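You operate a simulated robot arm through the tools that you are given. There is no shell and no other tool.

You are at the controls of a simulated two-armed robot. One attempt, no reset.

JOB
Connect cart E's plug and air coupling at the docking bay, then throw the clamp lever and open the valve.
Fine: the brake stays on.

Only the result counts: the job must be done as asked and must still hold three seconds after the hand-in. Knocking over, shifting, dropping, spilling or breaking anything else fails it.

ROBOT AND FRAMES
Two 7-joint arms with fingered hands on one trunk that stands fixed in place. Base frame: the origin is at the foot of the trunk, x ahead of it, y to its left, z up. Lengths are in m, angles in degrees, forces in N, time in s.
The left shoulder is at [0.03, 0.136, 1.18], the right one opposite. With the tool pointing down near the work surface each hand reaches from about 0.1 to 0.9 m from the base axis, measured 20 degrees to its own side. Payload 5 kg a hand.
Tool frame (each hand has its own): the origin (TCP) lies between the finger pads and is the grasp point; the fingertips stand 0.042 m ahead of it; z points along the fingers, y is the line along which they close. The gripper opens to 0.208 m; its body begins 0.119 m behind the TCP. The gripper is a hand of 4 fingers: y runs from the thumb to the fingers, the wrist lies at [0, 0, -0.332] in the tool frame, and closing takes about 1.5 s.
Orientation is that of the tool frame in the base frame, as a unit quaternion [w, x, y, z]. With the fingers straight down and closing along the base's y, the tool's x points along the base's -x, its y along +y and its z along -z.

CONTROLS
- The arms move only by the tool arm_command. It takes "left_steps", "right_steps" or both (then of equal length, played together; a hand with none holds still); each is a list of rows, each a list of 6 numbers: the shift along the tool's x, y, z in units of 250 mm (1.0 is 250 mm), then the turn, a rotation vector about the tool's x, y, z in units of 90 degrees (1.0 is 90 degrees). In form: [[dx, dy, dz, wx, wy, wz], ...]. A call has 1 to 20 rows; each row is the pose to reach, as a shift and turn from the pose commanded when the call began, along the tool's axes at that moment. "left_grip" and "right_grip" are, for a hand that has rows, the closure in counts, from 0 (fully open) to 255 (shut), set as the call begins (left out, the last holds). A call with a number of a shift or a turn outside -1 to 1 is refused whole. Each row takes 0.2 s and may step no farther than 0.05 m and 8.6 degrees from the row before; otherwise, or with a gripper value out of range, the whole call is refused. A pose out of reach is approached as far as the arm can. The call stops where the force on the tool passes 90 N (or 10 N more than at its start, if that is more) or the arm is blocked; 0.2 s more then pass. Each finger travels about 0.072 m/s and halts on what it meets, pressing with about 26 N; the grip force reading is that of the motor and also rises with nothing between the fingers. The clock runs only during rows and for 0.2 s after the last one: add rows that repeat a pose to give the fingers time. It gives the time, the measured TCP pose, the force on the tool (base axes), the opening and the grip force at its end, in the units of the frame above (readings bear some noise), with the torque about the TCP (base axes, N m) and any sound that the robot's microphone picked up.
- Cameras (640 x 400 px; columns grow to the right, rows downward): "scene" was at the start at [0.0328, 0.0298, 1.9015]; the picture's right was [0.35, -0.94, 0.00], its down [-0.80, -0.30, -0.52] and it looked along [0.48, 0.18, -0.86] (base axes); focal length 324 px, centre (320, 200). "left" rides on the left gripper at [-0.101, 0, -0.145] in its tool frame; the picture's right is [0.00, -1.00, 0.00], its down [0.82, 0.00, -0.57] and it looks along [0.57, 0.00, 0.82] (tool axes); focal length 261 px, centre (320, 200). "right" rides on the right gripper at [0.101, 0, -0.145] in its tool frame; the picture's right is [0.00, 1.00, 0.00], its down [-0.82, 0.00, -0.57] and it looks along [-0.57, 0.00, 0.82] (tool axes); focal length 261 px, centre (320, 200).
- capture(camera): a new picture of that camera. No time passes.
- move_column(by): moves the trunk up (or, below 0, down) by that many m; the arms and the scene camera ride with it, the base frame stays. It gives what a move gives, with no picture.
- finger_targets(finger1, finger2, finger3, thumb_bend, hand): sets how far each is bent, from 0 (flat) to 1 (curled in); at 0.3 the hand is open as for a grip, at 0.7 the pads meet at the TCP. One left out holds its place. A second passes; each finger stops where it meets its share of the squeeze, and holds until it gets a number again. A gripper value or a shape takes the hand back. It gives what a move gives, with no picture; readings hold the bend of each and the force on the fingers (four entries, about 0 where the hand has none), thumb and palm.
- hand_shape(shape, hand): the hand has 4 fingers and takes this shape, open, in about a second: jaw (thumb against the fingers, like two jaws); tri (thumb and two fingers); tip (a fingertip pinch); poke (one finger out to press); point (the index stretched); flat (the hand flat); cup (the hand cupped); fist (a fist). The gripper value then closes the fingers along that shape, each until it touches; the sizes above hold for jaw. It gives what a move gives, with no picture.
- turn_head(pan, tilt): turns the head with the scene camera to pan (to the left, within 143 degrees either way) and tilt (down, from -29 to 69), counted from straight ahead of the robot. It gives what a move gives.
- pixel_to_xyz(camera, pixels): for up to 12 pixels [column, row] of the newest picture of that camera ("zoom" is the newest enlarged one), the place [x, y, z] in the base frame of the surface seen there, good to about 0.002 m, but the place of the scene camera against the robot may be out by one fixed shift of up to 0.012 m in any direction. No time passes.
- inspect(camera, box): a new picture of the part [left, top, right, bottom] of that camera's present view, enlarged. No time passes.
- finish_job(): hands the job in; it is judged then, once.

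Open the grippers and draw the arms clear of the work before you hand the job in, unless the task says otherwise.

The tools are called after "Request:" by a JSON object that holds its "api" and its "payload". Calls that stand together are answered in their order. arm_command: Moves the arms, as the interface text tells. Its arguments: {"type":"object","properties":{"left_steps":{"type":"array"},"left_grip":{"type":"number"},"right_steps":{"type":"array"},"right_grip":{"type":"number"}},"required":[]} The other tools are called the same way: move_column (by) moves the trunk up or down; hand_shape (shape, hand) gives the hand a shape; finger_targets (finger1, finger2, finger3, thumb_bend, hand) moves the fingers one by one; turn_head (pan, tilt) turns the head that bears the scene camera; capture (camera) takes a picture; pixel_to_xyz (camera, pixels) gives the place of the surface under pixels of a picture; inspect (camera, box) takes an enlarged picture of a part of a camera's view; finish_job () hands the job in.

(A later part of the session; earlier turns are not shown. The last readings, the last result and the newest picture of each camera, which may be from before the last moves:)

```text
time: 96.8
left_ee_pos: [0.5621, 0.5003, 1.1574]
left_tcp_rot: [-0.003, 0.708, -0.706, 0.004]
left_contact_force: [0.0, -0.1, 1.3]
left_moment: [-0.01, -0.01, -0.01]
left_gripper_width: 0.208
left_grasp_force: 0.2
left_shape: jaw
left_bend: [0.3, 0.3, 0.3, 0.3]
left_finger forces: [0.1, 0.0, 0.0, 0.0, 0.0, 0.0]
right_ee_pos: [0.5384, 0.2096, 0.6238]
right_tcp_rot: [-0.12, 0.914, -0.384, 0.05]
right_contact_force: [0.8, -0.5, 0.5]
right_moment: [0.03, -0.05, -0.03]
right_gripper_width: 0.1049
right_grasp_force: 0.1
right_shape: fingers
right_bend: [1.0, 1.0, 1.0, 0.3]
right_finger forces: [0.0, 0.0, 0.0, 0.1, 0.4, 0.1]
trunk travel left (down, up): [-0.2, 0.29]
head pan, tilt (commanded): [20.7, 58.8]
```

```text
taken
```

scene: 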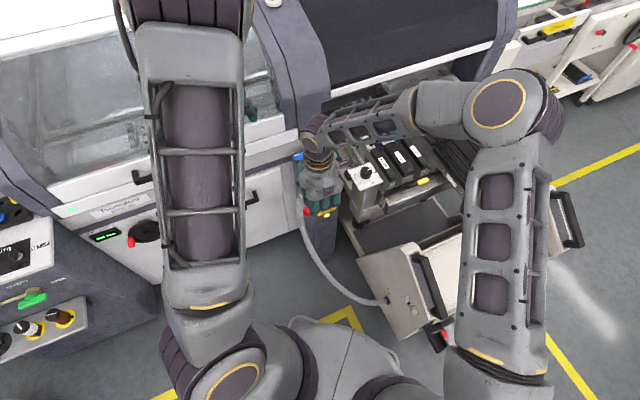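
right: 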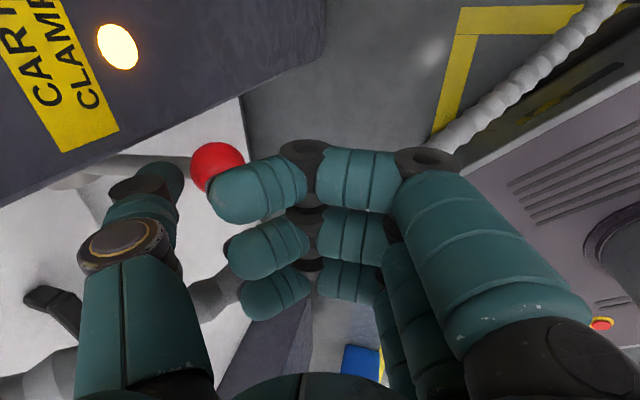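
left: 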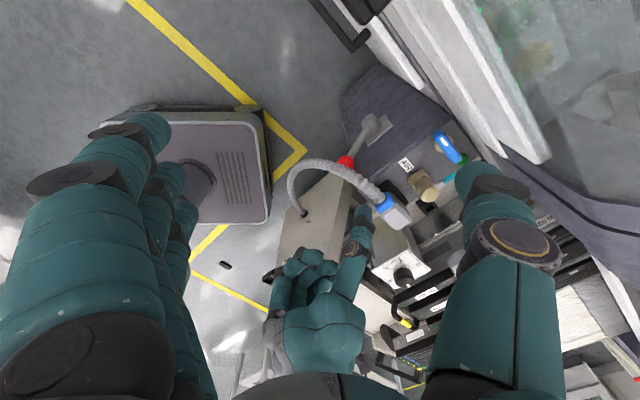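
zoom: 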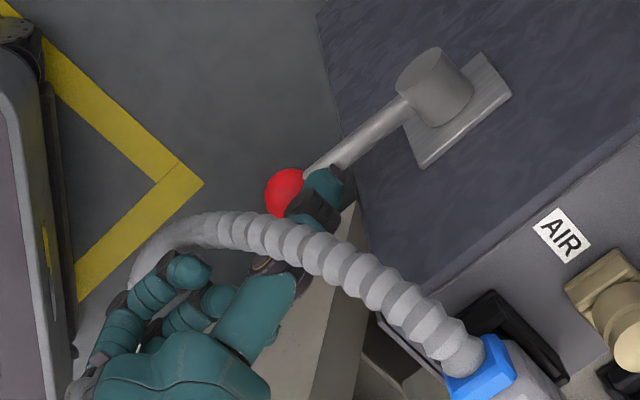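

The ball keeps going down easily. I'll follow the arc further, to about 35° below horizontal, and watch for the end stop or a change of the light.

Request:
{"api": "arm_command", "payload": {"right_steps": [[0, -0.004, 0.0456, 0, 0, 0], [0, -0.0079, 0.0911, 0, 0, 0], [0, -0.0197, 0.1351, 0, 0, 0], [0, -0.0315, 0.1791, 0, 0, 0]]}}

Request:
{"api": "inspect", "payload": {"camera": "left", "box": [280, 100, 400, 210]}}

Request:
{"api": "capture", "payload": {"camera": "right"}}

```text
time: 97.8
left_ee_pos: [0.5626, 0.4996, 1.1562]
left_tcp_rot: [-0.002, 0.708, -0.706, 0.004]
left_contact_force: [0.7, 0.0, 0.1]
left_moment: [-0.01, 0.0, -0.01]
left_gripper_width: 0.2078
left_grasp_force: 0.0
left_shape: jaw
left_bend: [0.3, 0.3, 0.3, 0.3]
left_finger forces: [0.0, 0.0, 0.0, 0.0, 0.0, 0.0]
right_ee_pos: [0.552, 0.2216, 0.5836]
right_tcp_rot: [-0.12, 0.914, -0.384, 0.05]
right_contact_force: [0.6, -0.4, 0.4]
right_moment: [0.0, 0.01, 0.0]
right_gripper_width: 0.1045
right_grasp_force: 0.1
right_shape: fingers
right_bend: [1.0, 1.0, 1.0, 0.3]
right_finger forces: [0.0, 0.0, 0.0, 0.0, 0.0, 0.0]
trunk travel left (down, up): [-0.2, 0.29]
head pan, tilt (commanded): [20.7, 58.8]
```

```text
3.64 times, centred on (340, 155) of left
```

zoom: 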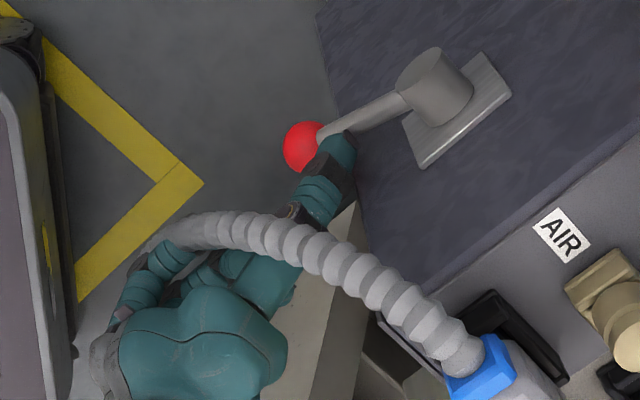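

```text
taken
```

right: 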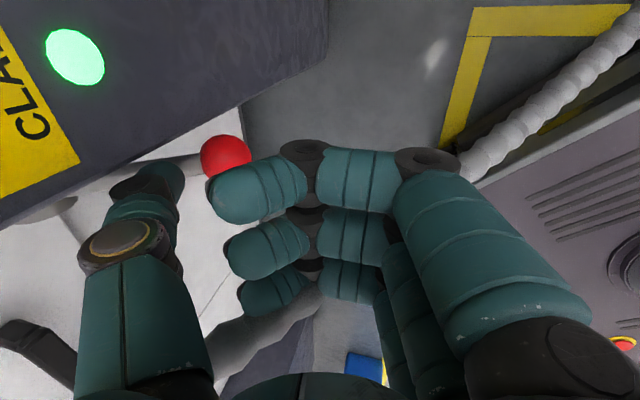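

The clamp light has turned green. I'll nudge the lever a little further to make sure it is at its stop, watching the force.

Request:
{"api": "arm_command", "payload": {"right_steps": [[0, -0.0129, 0.0276, 0, 0, 0], [0, -0.0258, 0.0552, 0, 0, 0], [0, -0.0387, 0.0828, 0, 0, 0]]}}

Request:
{"api": "inspect", "payload": {"camera": "left", "box": [280, 100, 400, 210]}}

Request:
{"api": "capture", "payload": {"camera": "right"}}

```text
time: 98.3
left_ee_pos: [0.557, 0.4968, 1.1625]
left_tcp_rot: [-0.006, 0.708, -0.707, 0.005]
left_contact_force: [0.2, 0.8, 0.2]
left_moment: [-0.02, 0.14, 0.02]
left_gripper_width: 0.2081
left_grasp_force: 0.0
left_shape: jaw
left_bend: [0.3, 0.3, 0.3, 0.3]
left_finger forces: [0.0, 0.1, 0.0, 0.0, 0.0, 0.1]
right_ee_pos: [0.5512, 0.2204, 0.5796]
right_tcp_rot: [-0.118, 0.914, -0.384, 0.05]
right_contact_force: [-48.7, -55.8, 85.6]
right_moment: [8.43, -8.29, -0.49]
right_gripper_width: 0.1054
right_grasp_force: 55.7
right_shape: fingers
right_bend: [1.0, 1.0, 1.0, 0.28]
right_finger forces: [0.0, 0.1, 0.1, 0.0, 111.6, 0.1]
trunk travel left (down, up): [-0.2, 0.29]
head pan, tilt (commanded): [20.7, 58.8]
stopped in row 2 (right hand): the force on the tool passed its limit at 107 N (the readings are from after the stop); the commanded pose is now the measured one
```

```text
3.64 times, centred on (340, 155) of left
```

zoom: 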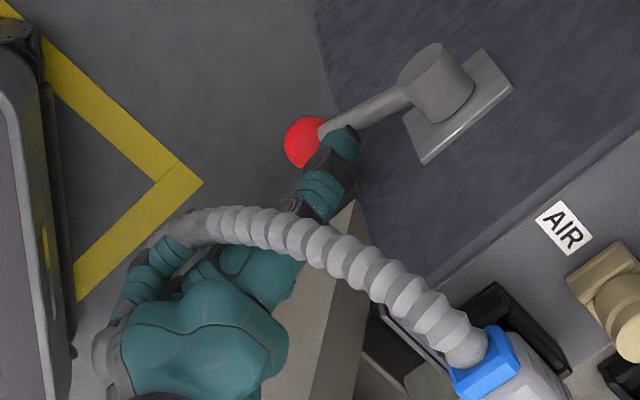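

```text
taken
```

right: 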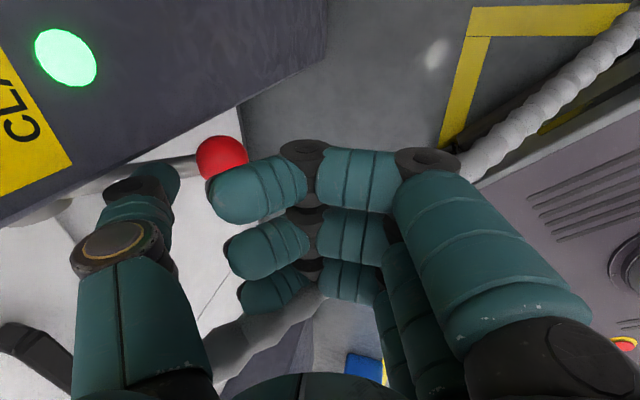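

The lever is firmly against its stop (the force spiked there) and the light is green. I'll ease off upward and draw the thumb back toward the robot before raising the hand.

Request:
{"api": "arm_command", "payload": {"right_steps": [[0, -0.0104, -0.0386, 0, 0, 0], [0, 0.1, -0.089, 0, 0, 0], [0, 0.211, -0.139, 0, 0, 0], [0, 0.32, -0.17, 0, 0, 0]]}}

Request:
{"api": "capture", "payload": {"camera": "right"}}

Request:
{"api": "inspect", "payload": {"camera": "left", "box": [280, 100, 400, 210]}}

```text
time: 99.3
left_ee_pos: [0.5611, 0.5002, 1.158]
left_tcp_rot: [-0.003, 0.708, -0.706, 0.003]
left_contact_force: [-0.2, -0.5, 0.6]
left_moment: [0.09, -0.04, 0.02]
left_gripper_width: 0.2078
left_grasp_force: 0.1
left_shape: jaw
left_bend: [0.3, 0.3, 0.3, 0.3]
left_finger forces: [0.0, 0.1, 0.0, 0.0, 0.0, 0.1]
right_ee_pos: [0.4906, 0.1622, 0.5983]
right_tcp_rot: [-0.121, 0.914, -0.383, 0.049]
right_contact_force: [0.4, 0.4, 0.5]
right_moment: [-0.05, 0.05, 0.08]
right_gripper_width: 0.1043
right_grasp_force: 0.0
right_shape: fingers
right_bend: [1.0, 1.0, 1.0, 0.3]
right_finger forces: [0.0, 0.0, 0.0, 0.0, 0.0, 0.0]
trunk travel left (down, up): [-0.2, 0.29]
head pan, tilt (commanded): [20.7, 58.8]
```

```text
taken
```

right: 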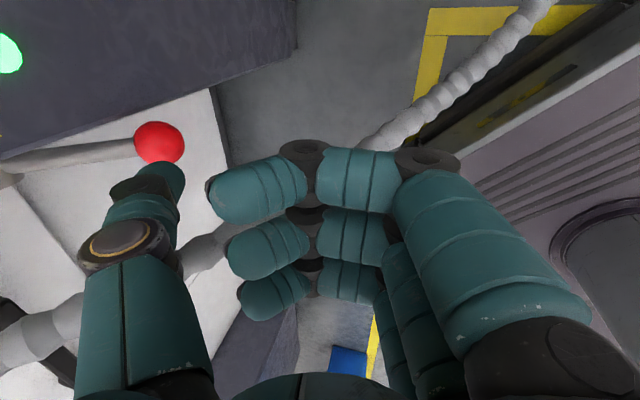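

```text
3.64 times, centred on (340, 155) of left
```

zoom: 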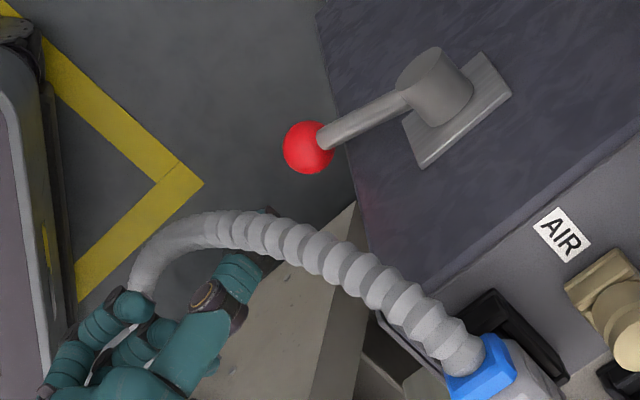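

The lever stays down and the light stays green with the thumb off it. I'll raise the right hand clear.

Request:
{"api": "arm_command", "payload": {"right_steps": [[0, -0.0497, -0.1855, 0, 0, 0], [0, -0.0994, -0.371, 0, 0, 0], [0, -0.1492, -0.5564, 0, 0, 0], [0, -0.1989, -0.7419, 0, 0, 0], [0, -0.2486, -0.9274, 0, 0, 0]]}}

Request:
{"api": "capture", "payload": {"camera": "scene"}}

Request:
{"api": "capture", "payload": {"camera": "left"}}

```text
time: 100.5
left_ee_pos: [0.5616, 0.5001, 1.1578]
left_tcp_rot: [-0.002, 0.707, -0.707, 0.004]
left_contact_force: [-0.3, 0.4, 0.1]
left_moment: [0.0, -0.1, -0.04]
left_gripper_width: 0.2078
left_grasp_force: 0.0
left_shape: jaw
left_bend: [0.3, 0.3, 0.3, 0.3]
left_finger forces: [0.0, 0.0, 0.0, 0.1, 0.0, 0.1]
right_ee_pos: [0.4908, 0.1645, 0.8358]
right_tcp_rot: [-0.12, 0.914, -0.384, 0.049]
right_contact_force: [-1.6, -0.3, -0.3]
right_moment: [0.05, -0.23, -0.03]
right_gripper_width: 0.1045
right_grasp_force: 0.2
right_shape: fingers
right_bend: [1.0, 1.0, 1.0, 0.3]
right_finger forces: [0.1, 0.0, 0.0, 0.0, 0.0, 0.0]
trunk travel left (down, up): [-0.2, 0.29]
head pan, tilt (commanded): [20.7, 58.8]
```

```text
taken
```

scene: 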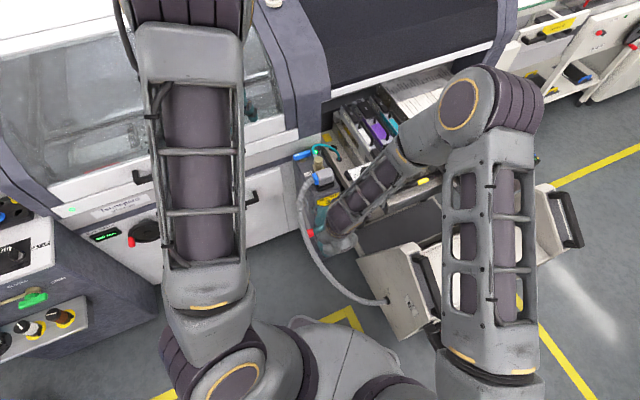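

```text
taken
```

left: 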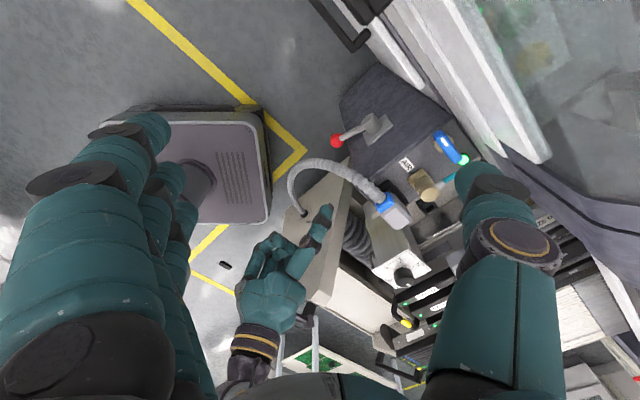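

The green lamp by the valve at (464,158) in the left view now seems lit. I'll enlarge the valve area to plan its turn.

Request:
{"api": "inspect", "payload": {"camera": "left", "box": [400, 115, 480, 215]}}

Request:
{"api": "pixel_to_xyz", "payload": {"camera": "zoom", "pixels": [[310, 75], [300, 90], [337, 105], [370, 150], [395, 180], [405, 190], [360, 100], [310, 120], [330, 90], [350, 130], [410, 170], [340, 140]]}}

Request:
{"api": "inspect", "payload": {"camera": "scene", "box": [280, 130, 360, 190]}}

```text
4.00 times, centred on (440, 165) of left
```

zoom: 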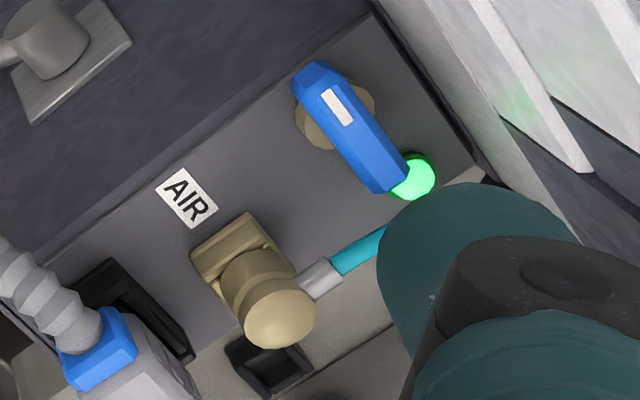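

```text
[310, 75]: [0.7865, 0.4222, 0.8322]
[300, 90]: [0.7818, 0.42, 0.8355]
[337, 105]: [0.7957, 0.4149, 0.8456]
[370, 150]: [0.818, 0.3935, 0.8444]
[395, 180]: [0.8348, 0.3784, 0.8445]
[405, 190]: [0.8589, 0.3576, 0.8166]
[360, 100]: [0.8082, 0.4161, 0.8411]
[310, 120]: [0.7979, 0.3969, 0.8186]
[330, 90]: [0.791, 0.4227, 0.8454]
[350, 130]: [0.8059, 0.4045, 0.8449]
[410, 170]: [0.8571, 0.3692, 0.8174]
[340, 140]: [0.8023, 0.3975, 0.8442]
```

```text
6.67 times, centred on (320, 160) of scene
```

zoom: 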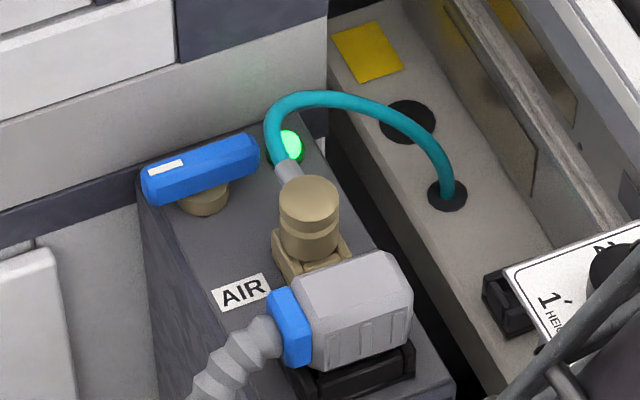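

The valve's green lamp is lit, so the interlock accepts plug, coupling and clamp. The blue handle pivots near (0.797,0.411), its free end at (0.838,0.375), with the hood wall just behind, so it must swing toward the AIR side. I'll fold the left fingers and set the thumb as a prong, then measure it.

Request:
{"api": "finger_targets", "payload": {"hand": "left", "finger1": 1.0, "finger2": 1.0, "finger3": 1.0, "thumb_bend": 0.42}}

Request:
{"api": "capture", "payload": {"camera": "left"}}

Request:
{"api": "inspect", "payload": {"camera": "left", "box": [400, 120, 560, 280]}}

```text
time: 101.5
left_ee_pos: [0.5614, 0.5003, 1.1575]
left_tcp_rot: [-0.002, 0.708, -0.706, 0.004]
left_contact_force: [-0.8, -0.1, -0.1]
left_moment: [-0.01, 0.0, 0.01]
left_gripper_width: 0.0921
left_grasp_force: 0.0
left_shape: fingers
left_bend: [1.0, 1.0, 1.0, 0.42]
left_finger forces: [0.1, 0.0, 0.1, 0.0, 0.0, 0.0]
right_ee_pos: [0.4936, 0.165, 0.8342]
right_tcp_rot: [-0.119, 0.914, -0.384, 0.05]
right_contact_force: [-0.3, 0.4, -1.0]
right_moment: [-0.02, -0.03, 0.02]
right_gripper_width: 0.1044
right_grasp_force: 0.0
right_shape: fingers
right_bend: [1.0, 1.0, 1.0, 0.3]
right_finger forces: [0.0, 0.0, 0.0, 0.0, 0.1, 0.0]
trunk travel left (down, up): [-0.2, 0.29]
head pan, tilt (commanded): [20.7, 58.8]
```

```text
taken
```

left: 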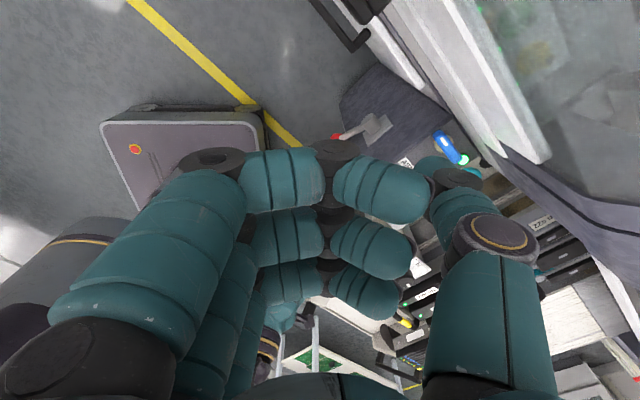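

```text
2.50 times, centred on (480, 200) of left
```

zoom: 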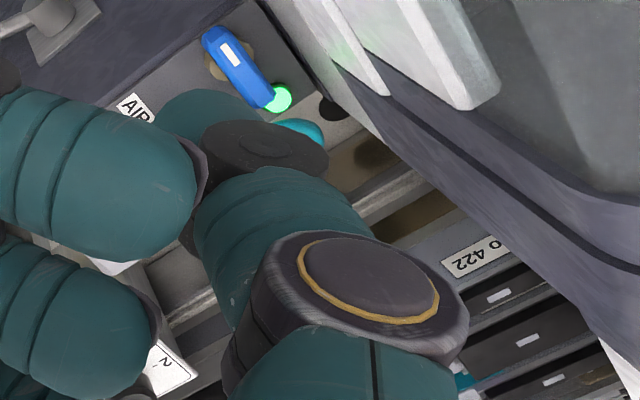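

I'll measure the thumb's joints and tip positions relative to the TCP (0.561,0.500,1.157).

Request:
{"api": "pixel_to_xyz", "payload": {"camera": "left", "pixels": [[498, 234], [530, 245], [458, 178], [472, 175], [434, 165], [428, 160], [440, 160], [450, 165], [480, 200], [430, 172], [505, 225], [460, 200]]}}

```text
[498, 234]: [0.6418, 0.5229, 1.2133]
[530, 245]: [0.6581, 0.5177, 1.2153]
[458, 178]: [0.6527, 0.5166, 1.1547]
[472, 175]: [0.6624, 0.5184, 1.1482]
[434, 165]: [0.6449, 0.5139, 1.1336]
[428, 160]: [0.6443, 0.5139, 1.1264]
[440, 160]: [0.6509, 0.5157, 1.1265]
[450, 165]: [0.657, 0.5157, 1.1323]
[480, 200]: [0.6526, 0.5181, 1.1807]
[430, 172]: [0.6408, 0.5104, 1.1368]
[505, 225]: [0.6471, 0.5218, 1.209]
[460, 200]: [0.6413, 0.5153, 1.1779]
```

At bend 0.42 the thumb is a straight prong 88 mm to the +x side, reaching 45 mm below the TCP. I'll bring the left hand to hover with the thumb behind the valve handle, the palm leaning 10° away from the hood wall.

Request:
{"api": "arm_command", "payload": {"left_steps": [[0.048, -0.0915, 0.05, 0.0097, -0.0097, 0], [0.096, -0.183, 0.15, 0.0195, -0.0195, 0], [0.144, -0.2745, 0.26, 0.0292, -0.0292, 0], [0.192, -0.366, 0.37, 0.0389, -0.0389, 0], [0.24, -0.4575, 0.48, 0.0486, -0.0486, 0], [0.288, -0.549, 0.6, 0.0584, -0.0584, 0], [0.336, -0.6405, 0.72, 0.0681, -0.0681, 0], [0.384, -0.732, 0.83, 0.0778, -0.0778, 0]]}}

Request:
{"api": "capture", "payload": {"camera": "left"}}

Request:
{"api": "inspect", "payload": {"camera": "scene", "box": [260, 90, 380, 190]}}

```text
time: 103.3
left_ee_pos: [0.7475, 0.4063, 0.9509]
left_tcp_rot: [-0.09, 0.705, -0.704, 0.002]
left_contact_force: [0.4, 0.7, 0.0]
left_moment: [-0.09, 0.09, -0.02]
left_gripper_width: 0.0921
left_grasp_force: 0.2
left_shape: fingers
left_bend: [1.0, 1.0, 1.0, 0.42]
left_finger forces: [0.1, 0.1, 0.1, 0.1, 0.1, 0.1]
right_ee_pos: [0.4947, 0.1655, 0.8344]
right_tcp_rot: [-0.119, 0.915, -0.383, 0.049]
right_contact_force: [0.7, -0.4, -0.2]
right_moment: [0.01, 0.1, 0.03]
right_gripper_width: 0.1045
right_grasp_force: 0.1
right_shape: fingers
right_bend: [1.0, 1.0, 1.0, 0.3]
right_finger forces: [0.0, 0.0, 0.1, 0.1, 0.0, 0.1]
trunk travel left (down, up): [-0.2, 0.29]
head pan, tilt (commanded): [20.7, 58.8]
```

```text
taken
```

left: 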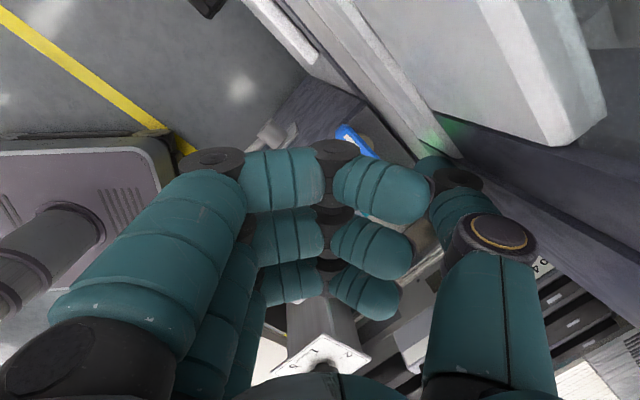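

```text
4.00 times, centred on (320, 140) of scene
```

zoom: 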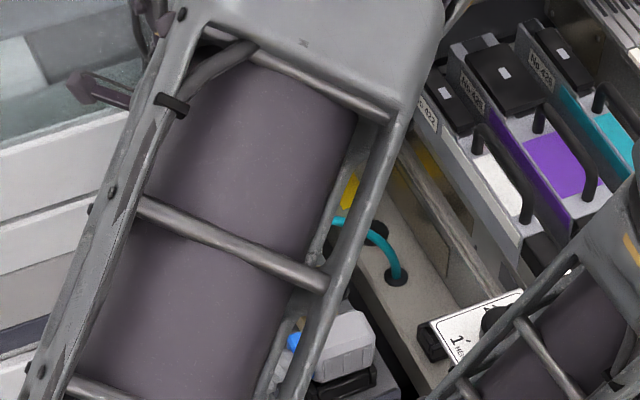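

The folded fingers hide the handle from the left camera. I'll open the fingers to the free left side, keeping the thumb, to clear the view.

Request:
{"api": "finger_targets", "payload": {"hand": "left", "finger1": 0.3, "finger2": 0.3, "finger3": 0.3}}

Request:
{"api": "capture", "payload": {"camera": "left"}}

Request:
{"api": "inspect", "payload": {"camera": "left", "box": [320, 100, 480, 220]}}

Request:
{"api": "pixel_to_xyz", "payload": {"camera": "zoom", "pixels": [[85, 95], [110, 110], [150, 150], [190, 190], [225, 230], [240, 245], [425, 230], [440, 215], [415, 250], [270, 235], [120, 140], [170, 140]]}}

```text
time: 104.3
left_ee_pos: [0.7469, 0.405, 0.9506]
left_tcp_rot: [-0.089, 0.705, -0.704, 0.004]
left_contact_force: [0.1, 0.8, 0.0]
left_moment: [0.0, -0.03, -0.02]
left_gripper_width: 0.1934
left_grasp_force: 0.0
left_shape: fingers
left_bend: [0.3, 0.3, 0.3, 0.42]
left_finger forces: [0.0, 0.0, 0.0, 0.0, 0.1, 0.1]
right_ee_pos: [0.4933, 0.1653, 0.8352]
right_tcp_rot: [-0.119, 0.915, -0.383, 0.049]
right_contact_force: [0.0, 0.3, -0.3]
right_moment: [-0.01, -0.01, -0.01]
right_gripper_width: 0.1045
right_grasp_force: 0.0
right_shape: fingers
right_bend: [1.0, 1.0, 1.0, 0.3]
right_finger forces: [0.0, 0.0, 0.0, 0.1, 0.1, 0.0]
trunk travel left (down, up): [-0.2, 0.29]
head pan, tilt (commanded): [20.7, 58.8]
```

```text
taken
```

left: 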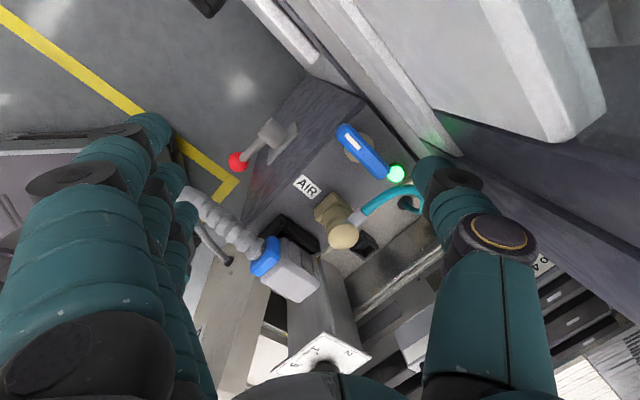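

```text
3.33 times, centred on (400, 160) of left
```

zoom: 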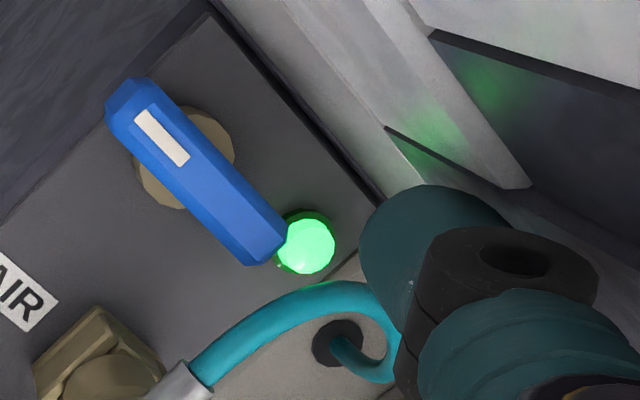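

```text
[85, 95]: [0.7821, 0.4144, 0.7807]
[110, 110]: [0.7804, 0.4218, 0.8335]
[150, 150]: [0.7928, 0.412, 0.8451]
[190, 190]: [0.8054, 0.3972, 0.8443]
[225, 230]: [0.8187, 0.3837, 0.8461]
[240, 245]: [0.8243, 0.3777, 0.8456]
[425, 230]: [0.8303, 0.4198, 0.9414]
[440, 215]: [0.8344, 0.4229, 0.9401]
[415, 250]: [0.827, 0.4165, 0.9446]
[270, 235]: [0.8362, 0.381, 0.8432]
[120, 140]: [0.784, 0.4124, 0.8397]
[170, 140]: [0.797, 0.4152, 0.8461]
```

The view is clear now: the handle is pivoted near its middle, with its white mark at the far-left end. Quarter-turn valves usually open anticlockwise, so I'll place the thumb behind the white-marked end first, moving left and then down 60 mm.

Request:
{"api": "arm_command", "payload": {"left_steps": [[-0.0556, 0.0546, 0, 0, 0, 0], [-0.1112, 0.1092, 0, 0, 0, 0], [-0.0966, 0.1238, 0.1182, 0, 0, 0], [-0.082, 0.1384, 0.2364, 0, 0, 0]]}}

Request:
{"api": "capture", "payload": {"camera": "left"}}

Request:
{"api": "inspect", "payload": {"camera": "left", "box": [340, 90, 500, 210]}}

Request:
{"api": "pixel_to_xyz", "payload": {"camera": "zoom", "pixels": [[150, 130], [180, 160], [230, 210], [340, 250], [350, 230], [360, 270], [330, 265], [400, 240], [170, 130], [270, 250], [370, 220], [390, 215]]}}

```text
time: 105.3
left_ee_pos: [0.7204, 0.434, 0.8894]
left_tcp_rot: [-0.089, 0.705, -0.703, 0.003]
left_contact_force: [-0.6, 0.0, -0.7]
left_moment: [0.01, 0.06, -0.05]
left_gripper_width: 0.1919
left_grasp_force: 0.7
left_shape: fingers
left_bend: [0.3, 0.3, 0.3, 0.42]
left_finger forces: [0.0, 0.1, 0.1, 0.0, 1.0, 0.1]
right_ee_pos: [0.4936, 0.164, 0.8358]
right_tcp_rot: [-0.119, 0.915, -0.383, 0.05]
right_contact_force: [-0.3, -0.1, -0.1]
right_moment: [-0.02, 0.01, 0.0]
right_gripper_width: 0.1046
right_grasp_force: 0.1
right_shape: fingers
right_bend: [1.0, 1.0, 1.0, 0.3]
right_finger forces: [0.1, 0.0, 0.0, 0.0, 0.0, 0.0]
trunk travel left (down, up): [-0.2, 0.29]
head pan, tilt (commanded): [20.7, 58.8]
```

```text
taken
```

left: 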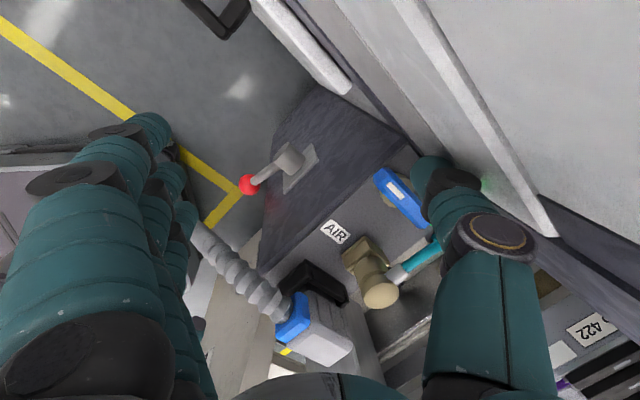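

```text
3.33 times, centred on (420, 150) of left
```

zoom: 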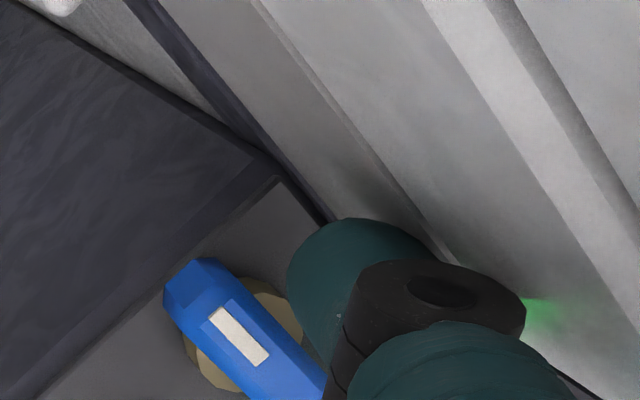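

```text
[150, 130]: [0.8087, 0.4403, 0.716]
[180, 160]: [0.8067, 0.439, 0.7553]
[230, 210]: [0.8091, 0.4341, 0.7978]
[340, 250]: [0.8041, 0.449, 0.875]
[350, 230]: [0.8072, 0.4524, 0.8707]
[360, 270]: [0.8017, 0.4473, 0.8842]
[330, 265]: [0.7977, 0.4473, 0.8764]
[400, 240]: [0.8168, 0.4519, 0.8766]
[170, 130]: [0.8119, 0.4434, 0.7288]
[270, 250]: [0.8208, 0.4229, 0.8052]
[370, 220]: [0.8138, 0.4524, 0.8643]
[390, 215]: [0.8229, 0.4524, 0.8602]
```

The thumb just brushes the wall (1 N), with the handle's white-marked end in front of it. I'll shift 3 mm off the wall and lower 35 mm beside the handle.

Request:
{"api": "arm_command", "payload": {"left_steps": [[0.0083, 0.0082, -0.002, 0, 0, 0], [0.0168, 0.0167, 0.067, 0, 0, 0], [0.0253, 0.0252, 0.136, 0, 0, 0]]}}

Request:
{"api": "inspect", "payload": {"camera": "left", "box": [340, 120, 500, 240]}}

```text
time: 106.1
left_ee_pos: [0.7192, 0.4318, 0.8554]
left_tcp_rot: [-0.089, 0.705, -0.704, 0.004]
left_contact_force: [0.6, 1.6, 0.1]
left_moment: [0.02, 0.01, 0.15]
left_gripper_width: 0.1941
left_grasp_force: 1.0
left_shape: fingers
left_bend: [0.3, 0.3, 0.3, 0.42]
left_finger forces: [0.1, 0.0, 0.0, 0.0, 1.6, 0.0]
right_ee_pos: [0.4928, 0.1645, 0.8358]
right_tcp_rot: [-0.118, 0.915, -0.383, 0.05]
right_contact_force: [-0.1, -0.1, 1.2]
right_moment: [-0.01, 0.05, 0.03]
right_gripper_width: 0.1047
right_grasp_force: 0.0
right_shape: fingers
right_bend: [1.0, 1.0, 1.0, 0.3]
right_finger forces: [0.1, 0.1, 0.0, 0.0, 0.1, 0.0]
trunk travel left (down, up): [-0.2, 0.29]
head pan, tilt (commanded): [20.7, 58.8]
```

```text
3.33 times, centred on (420, 180) of left
```

zoom: 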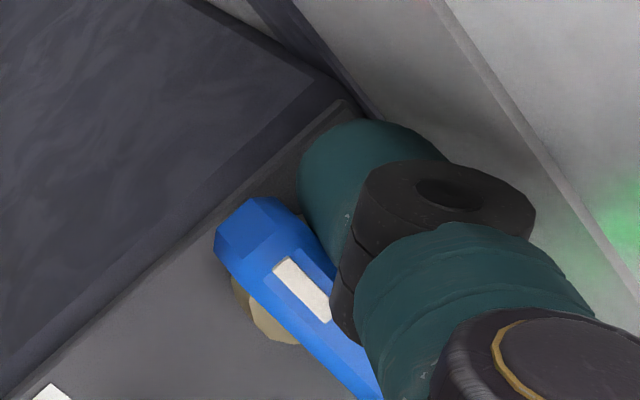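

The thumb is now behind the white-marked end and lightly touching it. I'll push 12 mm toward the AIR side and see whether the handle turns.

Request:
{"api": "arm_command", "payload": {"left_steps": [[0.0138, 0.014, -0.0034, 0, 0, 0], [0.0276, 0.0281, -0.0069, 0, 0, 0], [0.0331, 0.0337, -0.0082, 0, 0, 0]]}}

Request:
{"api": "inspect", "payload": {"camera": "left", "box": [340, 120, 500, 240]}}

```text
time: 106.9
left_ee_pos: [0.71, 0.422, 0.8548]
left_tcp_rot: [-0.089, 0.705, -0.704, 0.004]
left_contact_force: [-1.4, 7.5, 2.0]
left_moment: [0.05, -0.1, 0.66]
left_gripper_width: 0.1926
left_grasp_force: 4.0
left_shape: fingers
left_bend: [0.3, 0.3, 0.3, 0.42]
left_finger forces: [0.1, 0.0, 0.1, 0.1, 7.7, 0.0]
right_ee_pos: [0.4935, 0.1645, 0.8351]
right_tcp_rot: [-0.119, 0.914, -0.384, 0.05]
right_contact_force: [0.6, -0.3, 0.3]
right_moment: [-0.02, -0.02, 0.07]
right_gripper_width: 0.1044
right_grasp_force: 0.1
right_shape: fingers
right_bend: [1.0, 1.0, 1.0, 0.3]
right_finger forces: [0.0, 0.0, 0.0, 0.0, 0.0, 0.0]
trunk travel left (down, up): [-0.2, 0.29]
head pan, tilt (commanded): [20.7, 58.8]
```

```text
3.33 times, centred on (420, 180) of left
```

zoom: 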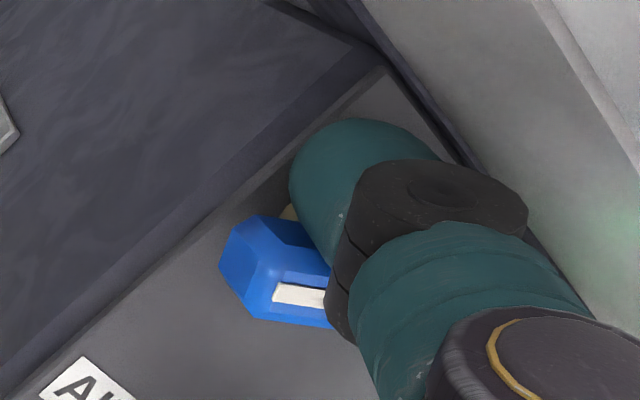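

The handle is turning anticlockwise (its mark has swung round) at about 7.5 N. I'll follow its arc further toward the AIR side.

Request:
{"api": "arm_command", "payload": {"left_steps": [[0.0177, 0.0295, -0.0058, 0, 0, 0], [0.0353, 0.0589, -0.0116, 0, 0, 0], [0.0731, 0.0745, -0.0182, 0, 0, 0], [0.1109, 0.09, -0.0248, 0, 0, 0]]}}

Request:
{"api": "capture", "payload": {"camera": "left"}}

Request:
{"api": "inspect", "payload": {"camera": "left", "box": [340, 120, 500, 240]}}

```text
time: 107.9
left_ee_pos: [0.6836, 0.3937, 0.8553]
left_tcp_rot: [-0.088, 0.706, -0.703, 0.003]
left_contact_force: [-4.4, 5.5, 1.1]
left_moment: [0.13, 0.02, 0.54]
left_gripper_width: 0.1894
left_grasp_force: 3.3
left_shape: fingers
left_bend: [0.3, 0.3, 0.3, 0.43]
left_finger forces: [0.0, 0.0, 0.0, 0.1, 7.0, 0.0]
right_ee_pos: [0.4944, 0.165, 0.8348]
right_tcp_rot: [-0.119, 0.915, -0.383, 0.049]
right_contact_force: [-0.6, 0.7, 0.7]
right_moment: [-0.01, -0.02, -0.01]
right_gripper_width: 0.1043
right_grasp_force: 0.1
right_shape: fingers
right_bend: [1.0, 1.0, 1.0, 0.3]
right_finger forces: [0.1, 0.0, 0.0, 0.1, 0.0, 0.0]
trunk travel left (down, up): [-0.2, 0.29]
head pan, tilt (commanded): [20.7, 58.8]
```

```text
taken
```

left: 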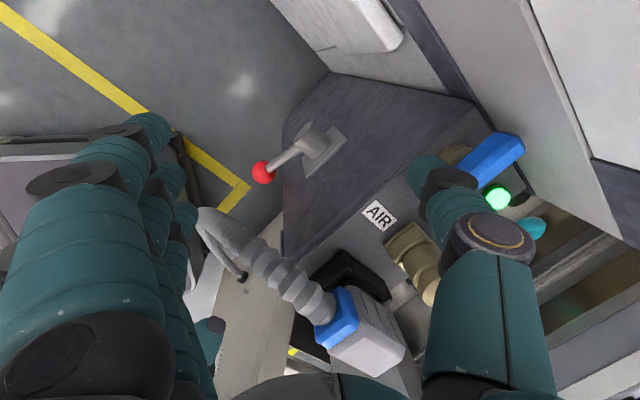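

```text
3.33 times, centred on (420, 180) of left
```

zoom: 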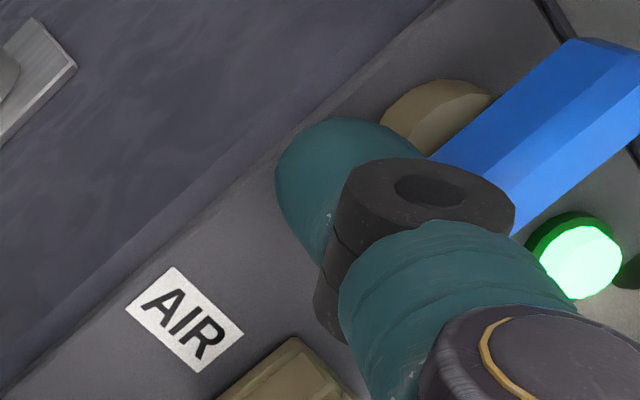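

The handle has turned about 70°. I'll keep pushing the marked end round toward the right to bring it to its stop.

Request:
{"api": "arm_command", "payload": {"left_steps": [[0.0188, -0.0037, -0.0019, 0, 0, 0], [0.0376, -0.0074, -0.0037, 0, 0, 0], [0.0564, -0.0111, -0.0056, 0, 0, 0]]}}

Request:
{"api": "capture", "payload": {"camera": "left"}}

Request:
{"api": "inspect", "payload": {"camera": "left", "box": [380, 100, 540, 220]}}

```text
time: 108.7
left_ee_pos: [0.6867, 0.3864, 0.856]
left_tcp_rot: [-0.091, 0.707, -0.701, 0.003]
left_contact_force: [-16.7, 32.0, 5.4]
left_moment: [0.18, -0.34, 2.68]
left_gripper_width: 0.1803
left_grasp_force: 17.5
left_shape: fingers
left_bend: [0.3, 0.3, 0.3, 0.44]
left_finger forces: [0.1, 0.1, 0.0, 0.1, 34.1, 0.0]
right_ee_pos: [0.4921, 0.1666, 0.8352]
right_tcp_rot: [-0.119, 0.914, -0.384, 0.051]
right_contact_force: [0.0, -0.5, 0.5]
right_moment: [-0.04, 0.01, -0.02]
right_gripper_width: 0.1043
right_grasp_force: 0.1
right_shape: fingers
right_bend: [1.0, 1.0, 1.0, 0.3]
right_finger forces: [0.1, 0.1, 0.1, 0.0, 0.0, 0.0]
trunk travel left (down, up): [-0.2, 0.29]
head pan, tilt (commanded): [20.7, 58.8]
```

```text
taken
```

left: 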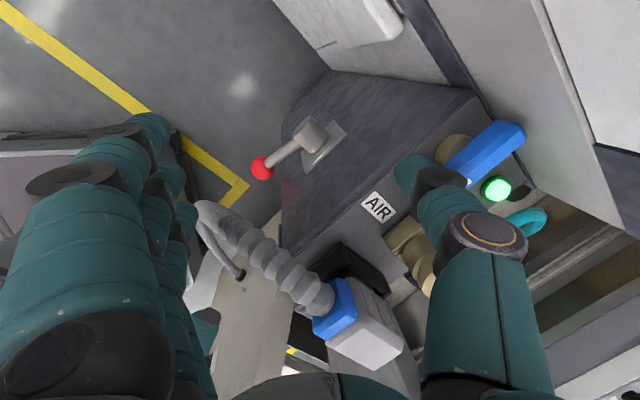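

```text
3.33 times, centred on (460, 160) of left
```

zoom: 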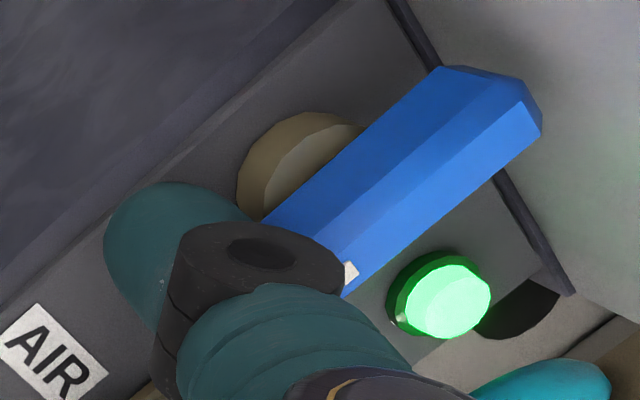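

The force has risen to about 36 N with the handle parallel to the post's edge, which looks like the open stop. I'll back the thumb off and raise it to see the handle.

Request:
{"api": "arm_command", "payload": {"left_steps": [[-0.0286, 0.028, 0, 0, 0, 0], [-0.0571, 0.056, 0, 0, 0, 0], [-0.0717, 0.0414, -0.118, 0, 0, 0], [-0.0863, 0.0268, -0.2364, 0, 0, 0], [-0.1009, 0.0122, -0.3546, 0, 0, 0]]}}

Request:
{"api": "capture", "payload": {"camera": "left"}}

Request:
{"api": "inspect", "payload": {"camera": "left", "box": [340, 90, 500, 210]}}

Request:
{"api": "pixel_to_xyz", "payload": {"camera": "zoom", "pixels": [[320, 200], [300, 220], [340, 180], [360, 160], [380, 140], [280, 240], [260, 250], [400, 130], [330, 170], [370, 180]]}}

```text
time: 109.9
left_ee_pos: [0.6716, 0.3928, 0.9466]
left_tcp_rot: [-0.089, 0.705, -0.704, 0.004]
left_contact_force: [-0.7, -0.6, -0.2]
left_moment: [0.06, -0.05, -0.01]
left_gripper_width: 0.1925
left_grasp_force: 0.1
left_shape: fingers
left_bend: [0.3, 0.3, 0.3, 0.42]
left_finger forces: [0.0, 0.0, 0.1, 0.0, 0.0, 0.0]
right_ee_pos: [0.4926, 0.1639, 0.836]
right_tcp_rot: [-0.12, 0.914, -0.384, 0.05]
right_contact_force: [-0.3, -0.8, -0.1]
right_moment: [0.05, -0.08, -0.03]
right_gripper_width: 0.1048
right_grasp_force: 0.2
right_shape: fingers
right_bend: [1.0, 1.0, 1.0, 0.3]
right_finger forces: [0.0, 0.0, 0.0, 0.0, 0.0, 0.0]
trunk travel left (down, up): [-0.2, 0.29]
head pan, tilt (commanded): [20.7, 58.8]
```

```text
taken
```

left: 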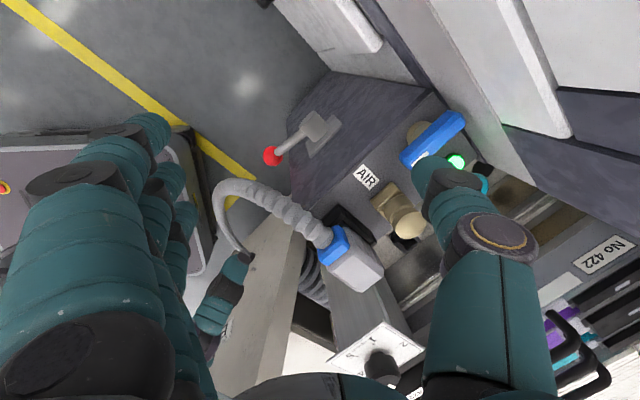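

```text
3.33 times, centred on (420, 150) of left
```

zoom: 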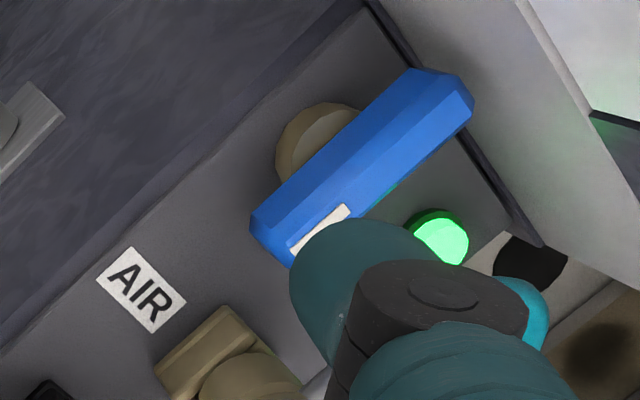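

```text
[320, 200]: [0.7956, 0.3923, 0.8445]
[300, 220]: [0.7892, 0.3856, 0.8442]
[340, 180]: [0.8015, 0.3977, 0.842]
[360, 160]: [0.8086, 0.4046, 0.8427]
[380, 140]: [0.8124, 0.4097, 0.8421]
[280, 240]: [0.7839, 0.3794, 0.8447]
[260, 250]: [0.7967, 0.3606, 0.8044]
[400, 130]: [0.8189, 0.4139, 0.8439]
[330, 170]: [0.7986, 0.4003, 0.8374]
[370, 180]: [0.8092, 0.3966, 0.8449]
```

The handle now lies at 44.6°, exactly along the post, a full quarter turn with its white mark toward the AIR socket. I'll withdraw the left hand up and back, taking off its lean.

Request:
{"api": "arm_command", "payload": {"left_steps": [[-0.0195, -0.0195, -0.1576, 0, 0, 0], [-0.1072, 0.0528, -0.29, -0.0156, 0.0156, 0], [-0.1949, 0.1251, -0.42, -0.0311, 0.0311, 0], [-0.2826, 0.1974, -0.55, -0.0467, 0.0467, 0], [-0.3703, 0.2697, -0.68, -0.0622, 0.0622, 0], [-0.458, 0.342, -0.798, -0.0778, 0.0778, 0]], "left_grip": 0}}

Request:
{"api": "arm_command", "payload": {"right_steps": [[0, -0.0415, -0.1545, 0, 0, 0], [0, -0.083, -0.309, 0, 0, 0], [0, -0.1245, -0.4635, 0, 0, 0], [0, -0.166, -0.618, 0, 0, 0]], "right_grip": 0}}

Request:
{"api": "capture", "payload": {"camera": "left"}}

Request:
{"api": "capture", "payload": {"camera": "scene"}}

```text
time: 111.3
left_ee_pos: [0.562, 0.4837, 1.1449]
left_tcp_rot: [-0.002, 0.707, -0.707, 0.003]
left_contact_force: [-1.0, -0.1, -0.2]
left_moment: [0.0, -0.04, 0.01]
left_gripper_width: 0.2082
left_grasp_force: 0.0
left_shape: jaw
left_bend: [0.3, 0.3, 0.3, 0.3]
left_finger forces: [0.0, 0.0, 0.0, 0.1, 0.1, 0.1]
right_ee_pos: [0.4912, 0.1646, 0.8347]
right_tcp_rot: [-0.119, 0.915, -0.383, 0.05]
right_contact_force: [-1.2, 1.1, 0.0]
right_moment: [-0.06, -0.05, 0.0]
right_gripper_width: 0.1044
right_grasp_force: 0.0
right_shape: fingers
right_bend: [1.0, 1.0, 1.0, 0.3]
right_finger forces: [0.1, 0.0, 0.0, 0.0, 0.0, 0.0]
trunk travel left (down, up): [-0.2, 0.29]
head pan, tilt (commanded): [20.7, 58.8]
```

```text
time: 112.3
left_ee_pos: [0.5632, 0.4826, 1.1445]
left_tcp_rot: [0.002, -0.707, 0.707, -0.004]
left_contact_force: [0.2, -0.3, 0.3]
left_moment: [0.12, 0.04, 0.01]
left_gripper_width: 0.2078
left_grasp_force: 0.1
left_shape: jaw
left_bend: [0.3, 0.3, 0.3, 0.3]
left_finger forces: [0.1, 0.0, 0.1, 0.0, 0.0, 0.0]
right_ee_pos: [0.4919, 0.1631, 0.9982]
right_tcp_rot: [-0.119, 0.915, -0.383, 0.049]
right_contact_force: [0.0, -1.7, -0.4]
right_moment: [0.11, 0.02, 0.03]
right_gripper_width: 0.2019
right_grasp_force: 0.1
right_shape: point
right_bend: [0.7, 1.0, 1.0, 0.53]
right_finger forces: [0.0, 0.0, 0.2, 0.1, 0.0, 0.0]
trunk travel left (down, up): [-0.2, 0.29]
head pan, tilt (commanded): [20.7, 58.8]
```

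```text
taken
```

left: 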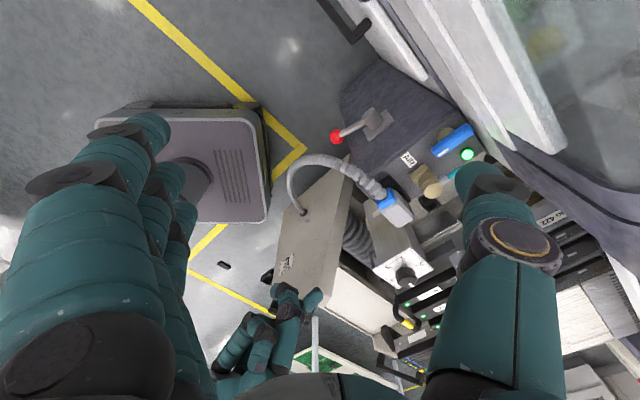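

```text
taken
```

scene: 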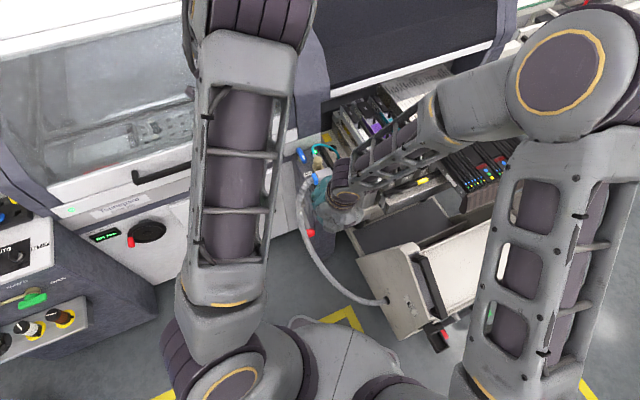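

Both hands are off the work. I'll move the right hand further away to the right and set it to the open jaw shape.

Request:
{"api": "arm_command", "payload": {"right_steps": [[0.0765, 0.1182, -0.0662, 0, 0, 0], [0.153, 0.2365, -0.1323, 0, 0, 0], [0.2295, 0.3547, -0.1985, 0, 0, 0], [0.306, 0.4729, -0.2647, 0, 0, 0], [0.3825, 0.5912, -0.3308, 0, 0, 0], [0.459, 0.7094, -0.397, 0, 0, 0]]}}

Request:
{"api": "hand_shape", "payload": {"hand": "right", "shape": "jaw"}}

Request:
{"api": "capture", "payload": {"camera": "scene"}}

Request:
{"api": "capture", "payload": {"camera": "left"}}

```text
time: 113.7
left_ee_pos: [0.5627, 0.4833, 1.1457]
left_tcp_rot: [-0.004, 0.707, -0.707, 0.004]
left_contact_force: [-0.3, -1.1, 0.5]
left_moment: [0.15, -0.05, 0.03]
left_gripper_width: 0.2078
left_grasp_force: 0.0
left_shape: jaw
left_bend: [0.3, 0.3, 0.3, 0.3]
left_finger forces: [0.0, 0.0, 0.1, 0.1, 0.0, 0.0]
right_ee_pos: [0.4303, -0.0574, 1.048]
right_tcp_rot: [-0.119, 0.915, -0.383, 0.05]
right_contact_force: [-0.7, -1.1, -0.6]
right_moment: [0.1, -0.1, 0.04]
right_gripper_width: 0.2017
right_grasp_force: 0.0
right_shape: point
right_bend: [0.7, 1.0, 1.0, 0.53]
right_finger forces: [0.1, 0.0, 0.0, 0.0, 0.1, 0.1]
trunk travel left (down, up): [-0.2, 0.29]
head pan, tilt (commanded): [20.7, 58.8]
```

```text
time: 114.6
left_ee_pos: [0.5636, 0.483, 1.1443]
left_tcp_rot: [-0.003, 0.708, -0.707, 0.003]
left_contact_force: [0.3, -0.5, 0.2]
left_moment: [0.04, -0.04, -0.02]
left_gripper_width: 0.2081
left_grasp_force: 0.0
left_shape: jaw
left_bend: [0.3, 0.3, 0.3, 0.3]
left_finger forces: [0.0, 0.0, 0.1, 0.0, 0.0, 0.0]
right_ee_pos: [0.4315, -0.0555, 1.046]
right_tcp_rot: [-0.118, 0.915, -0.383, 0.049]
right_contact_force: [-0.3, -0.5, 0.4]
right_moment: [0.05, -0.01, 0.01]
right_gripper_width: 0.2081
right_grasp_force: 0.0
right_shape: jaw
right_bend: [0.3, 0.3, 0.3, 0.3]
right_finger forces: [0.1, 0.0, 0.0, 0.1, 0.0, 0.1]
trunk travel left (down, up): [-0.2, 0.29]
head pan, tilt (commanded): [20.7, 58.8]
```

```text
taken
```

scene: 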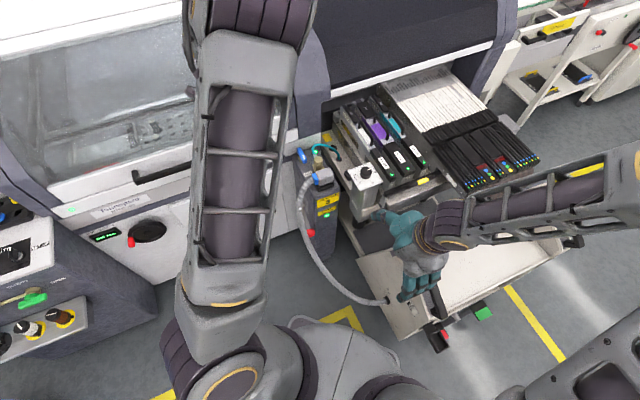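

```text
taken
```

left: 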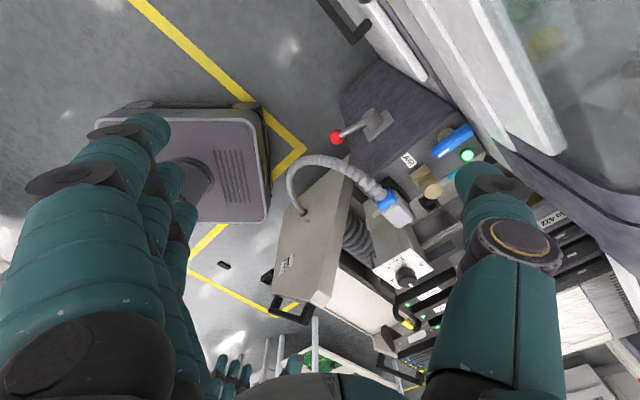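

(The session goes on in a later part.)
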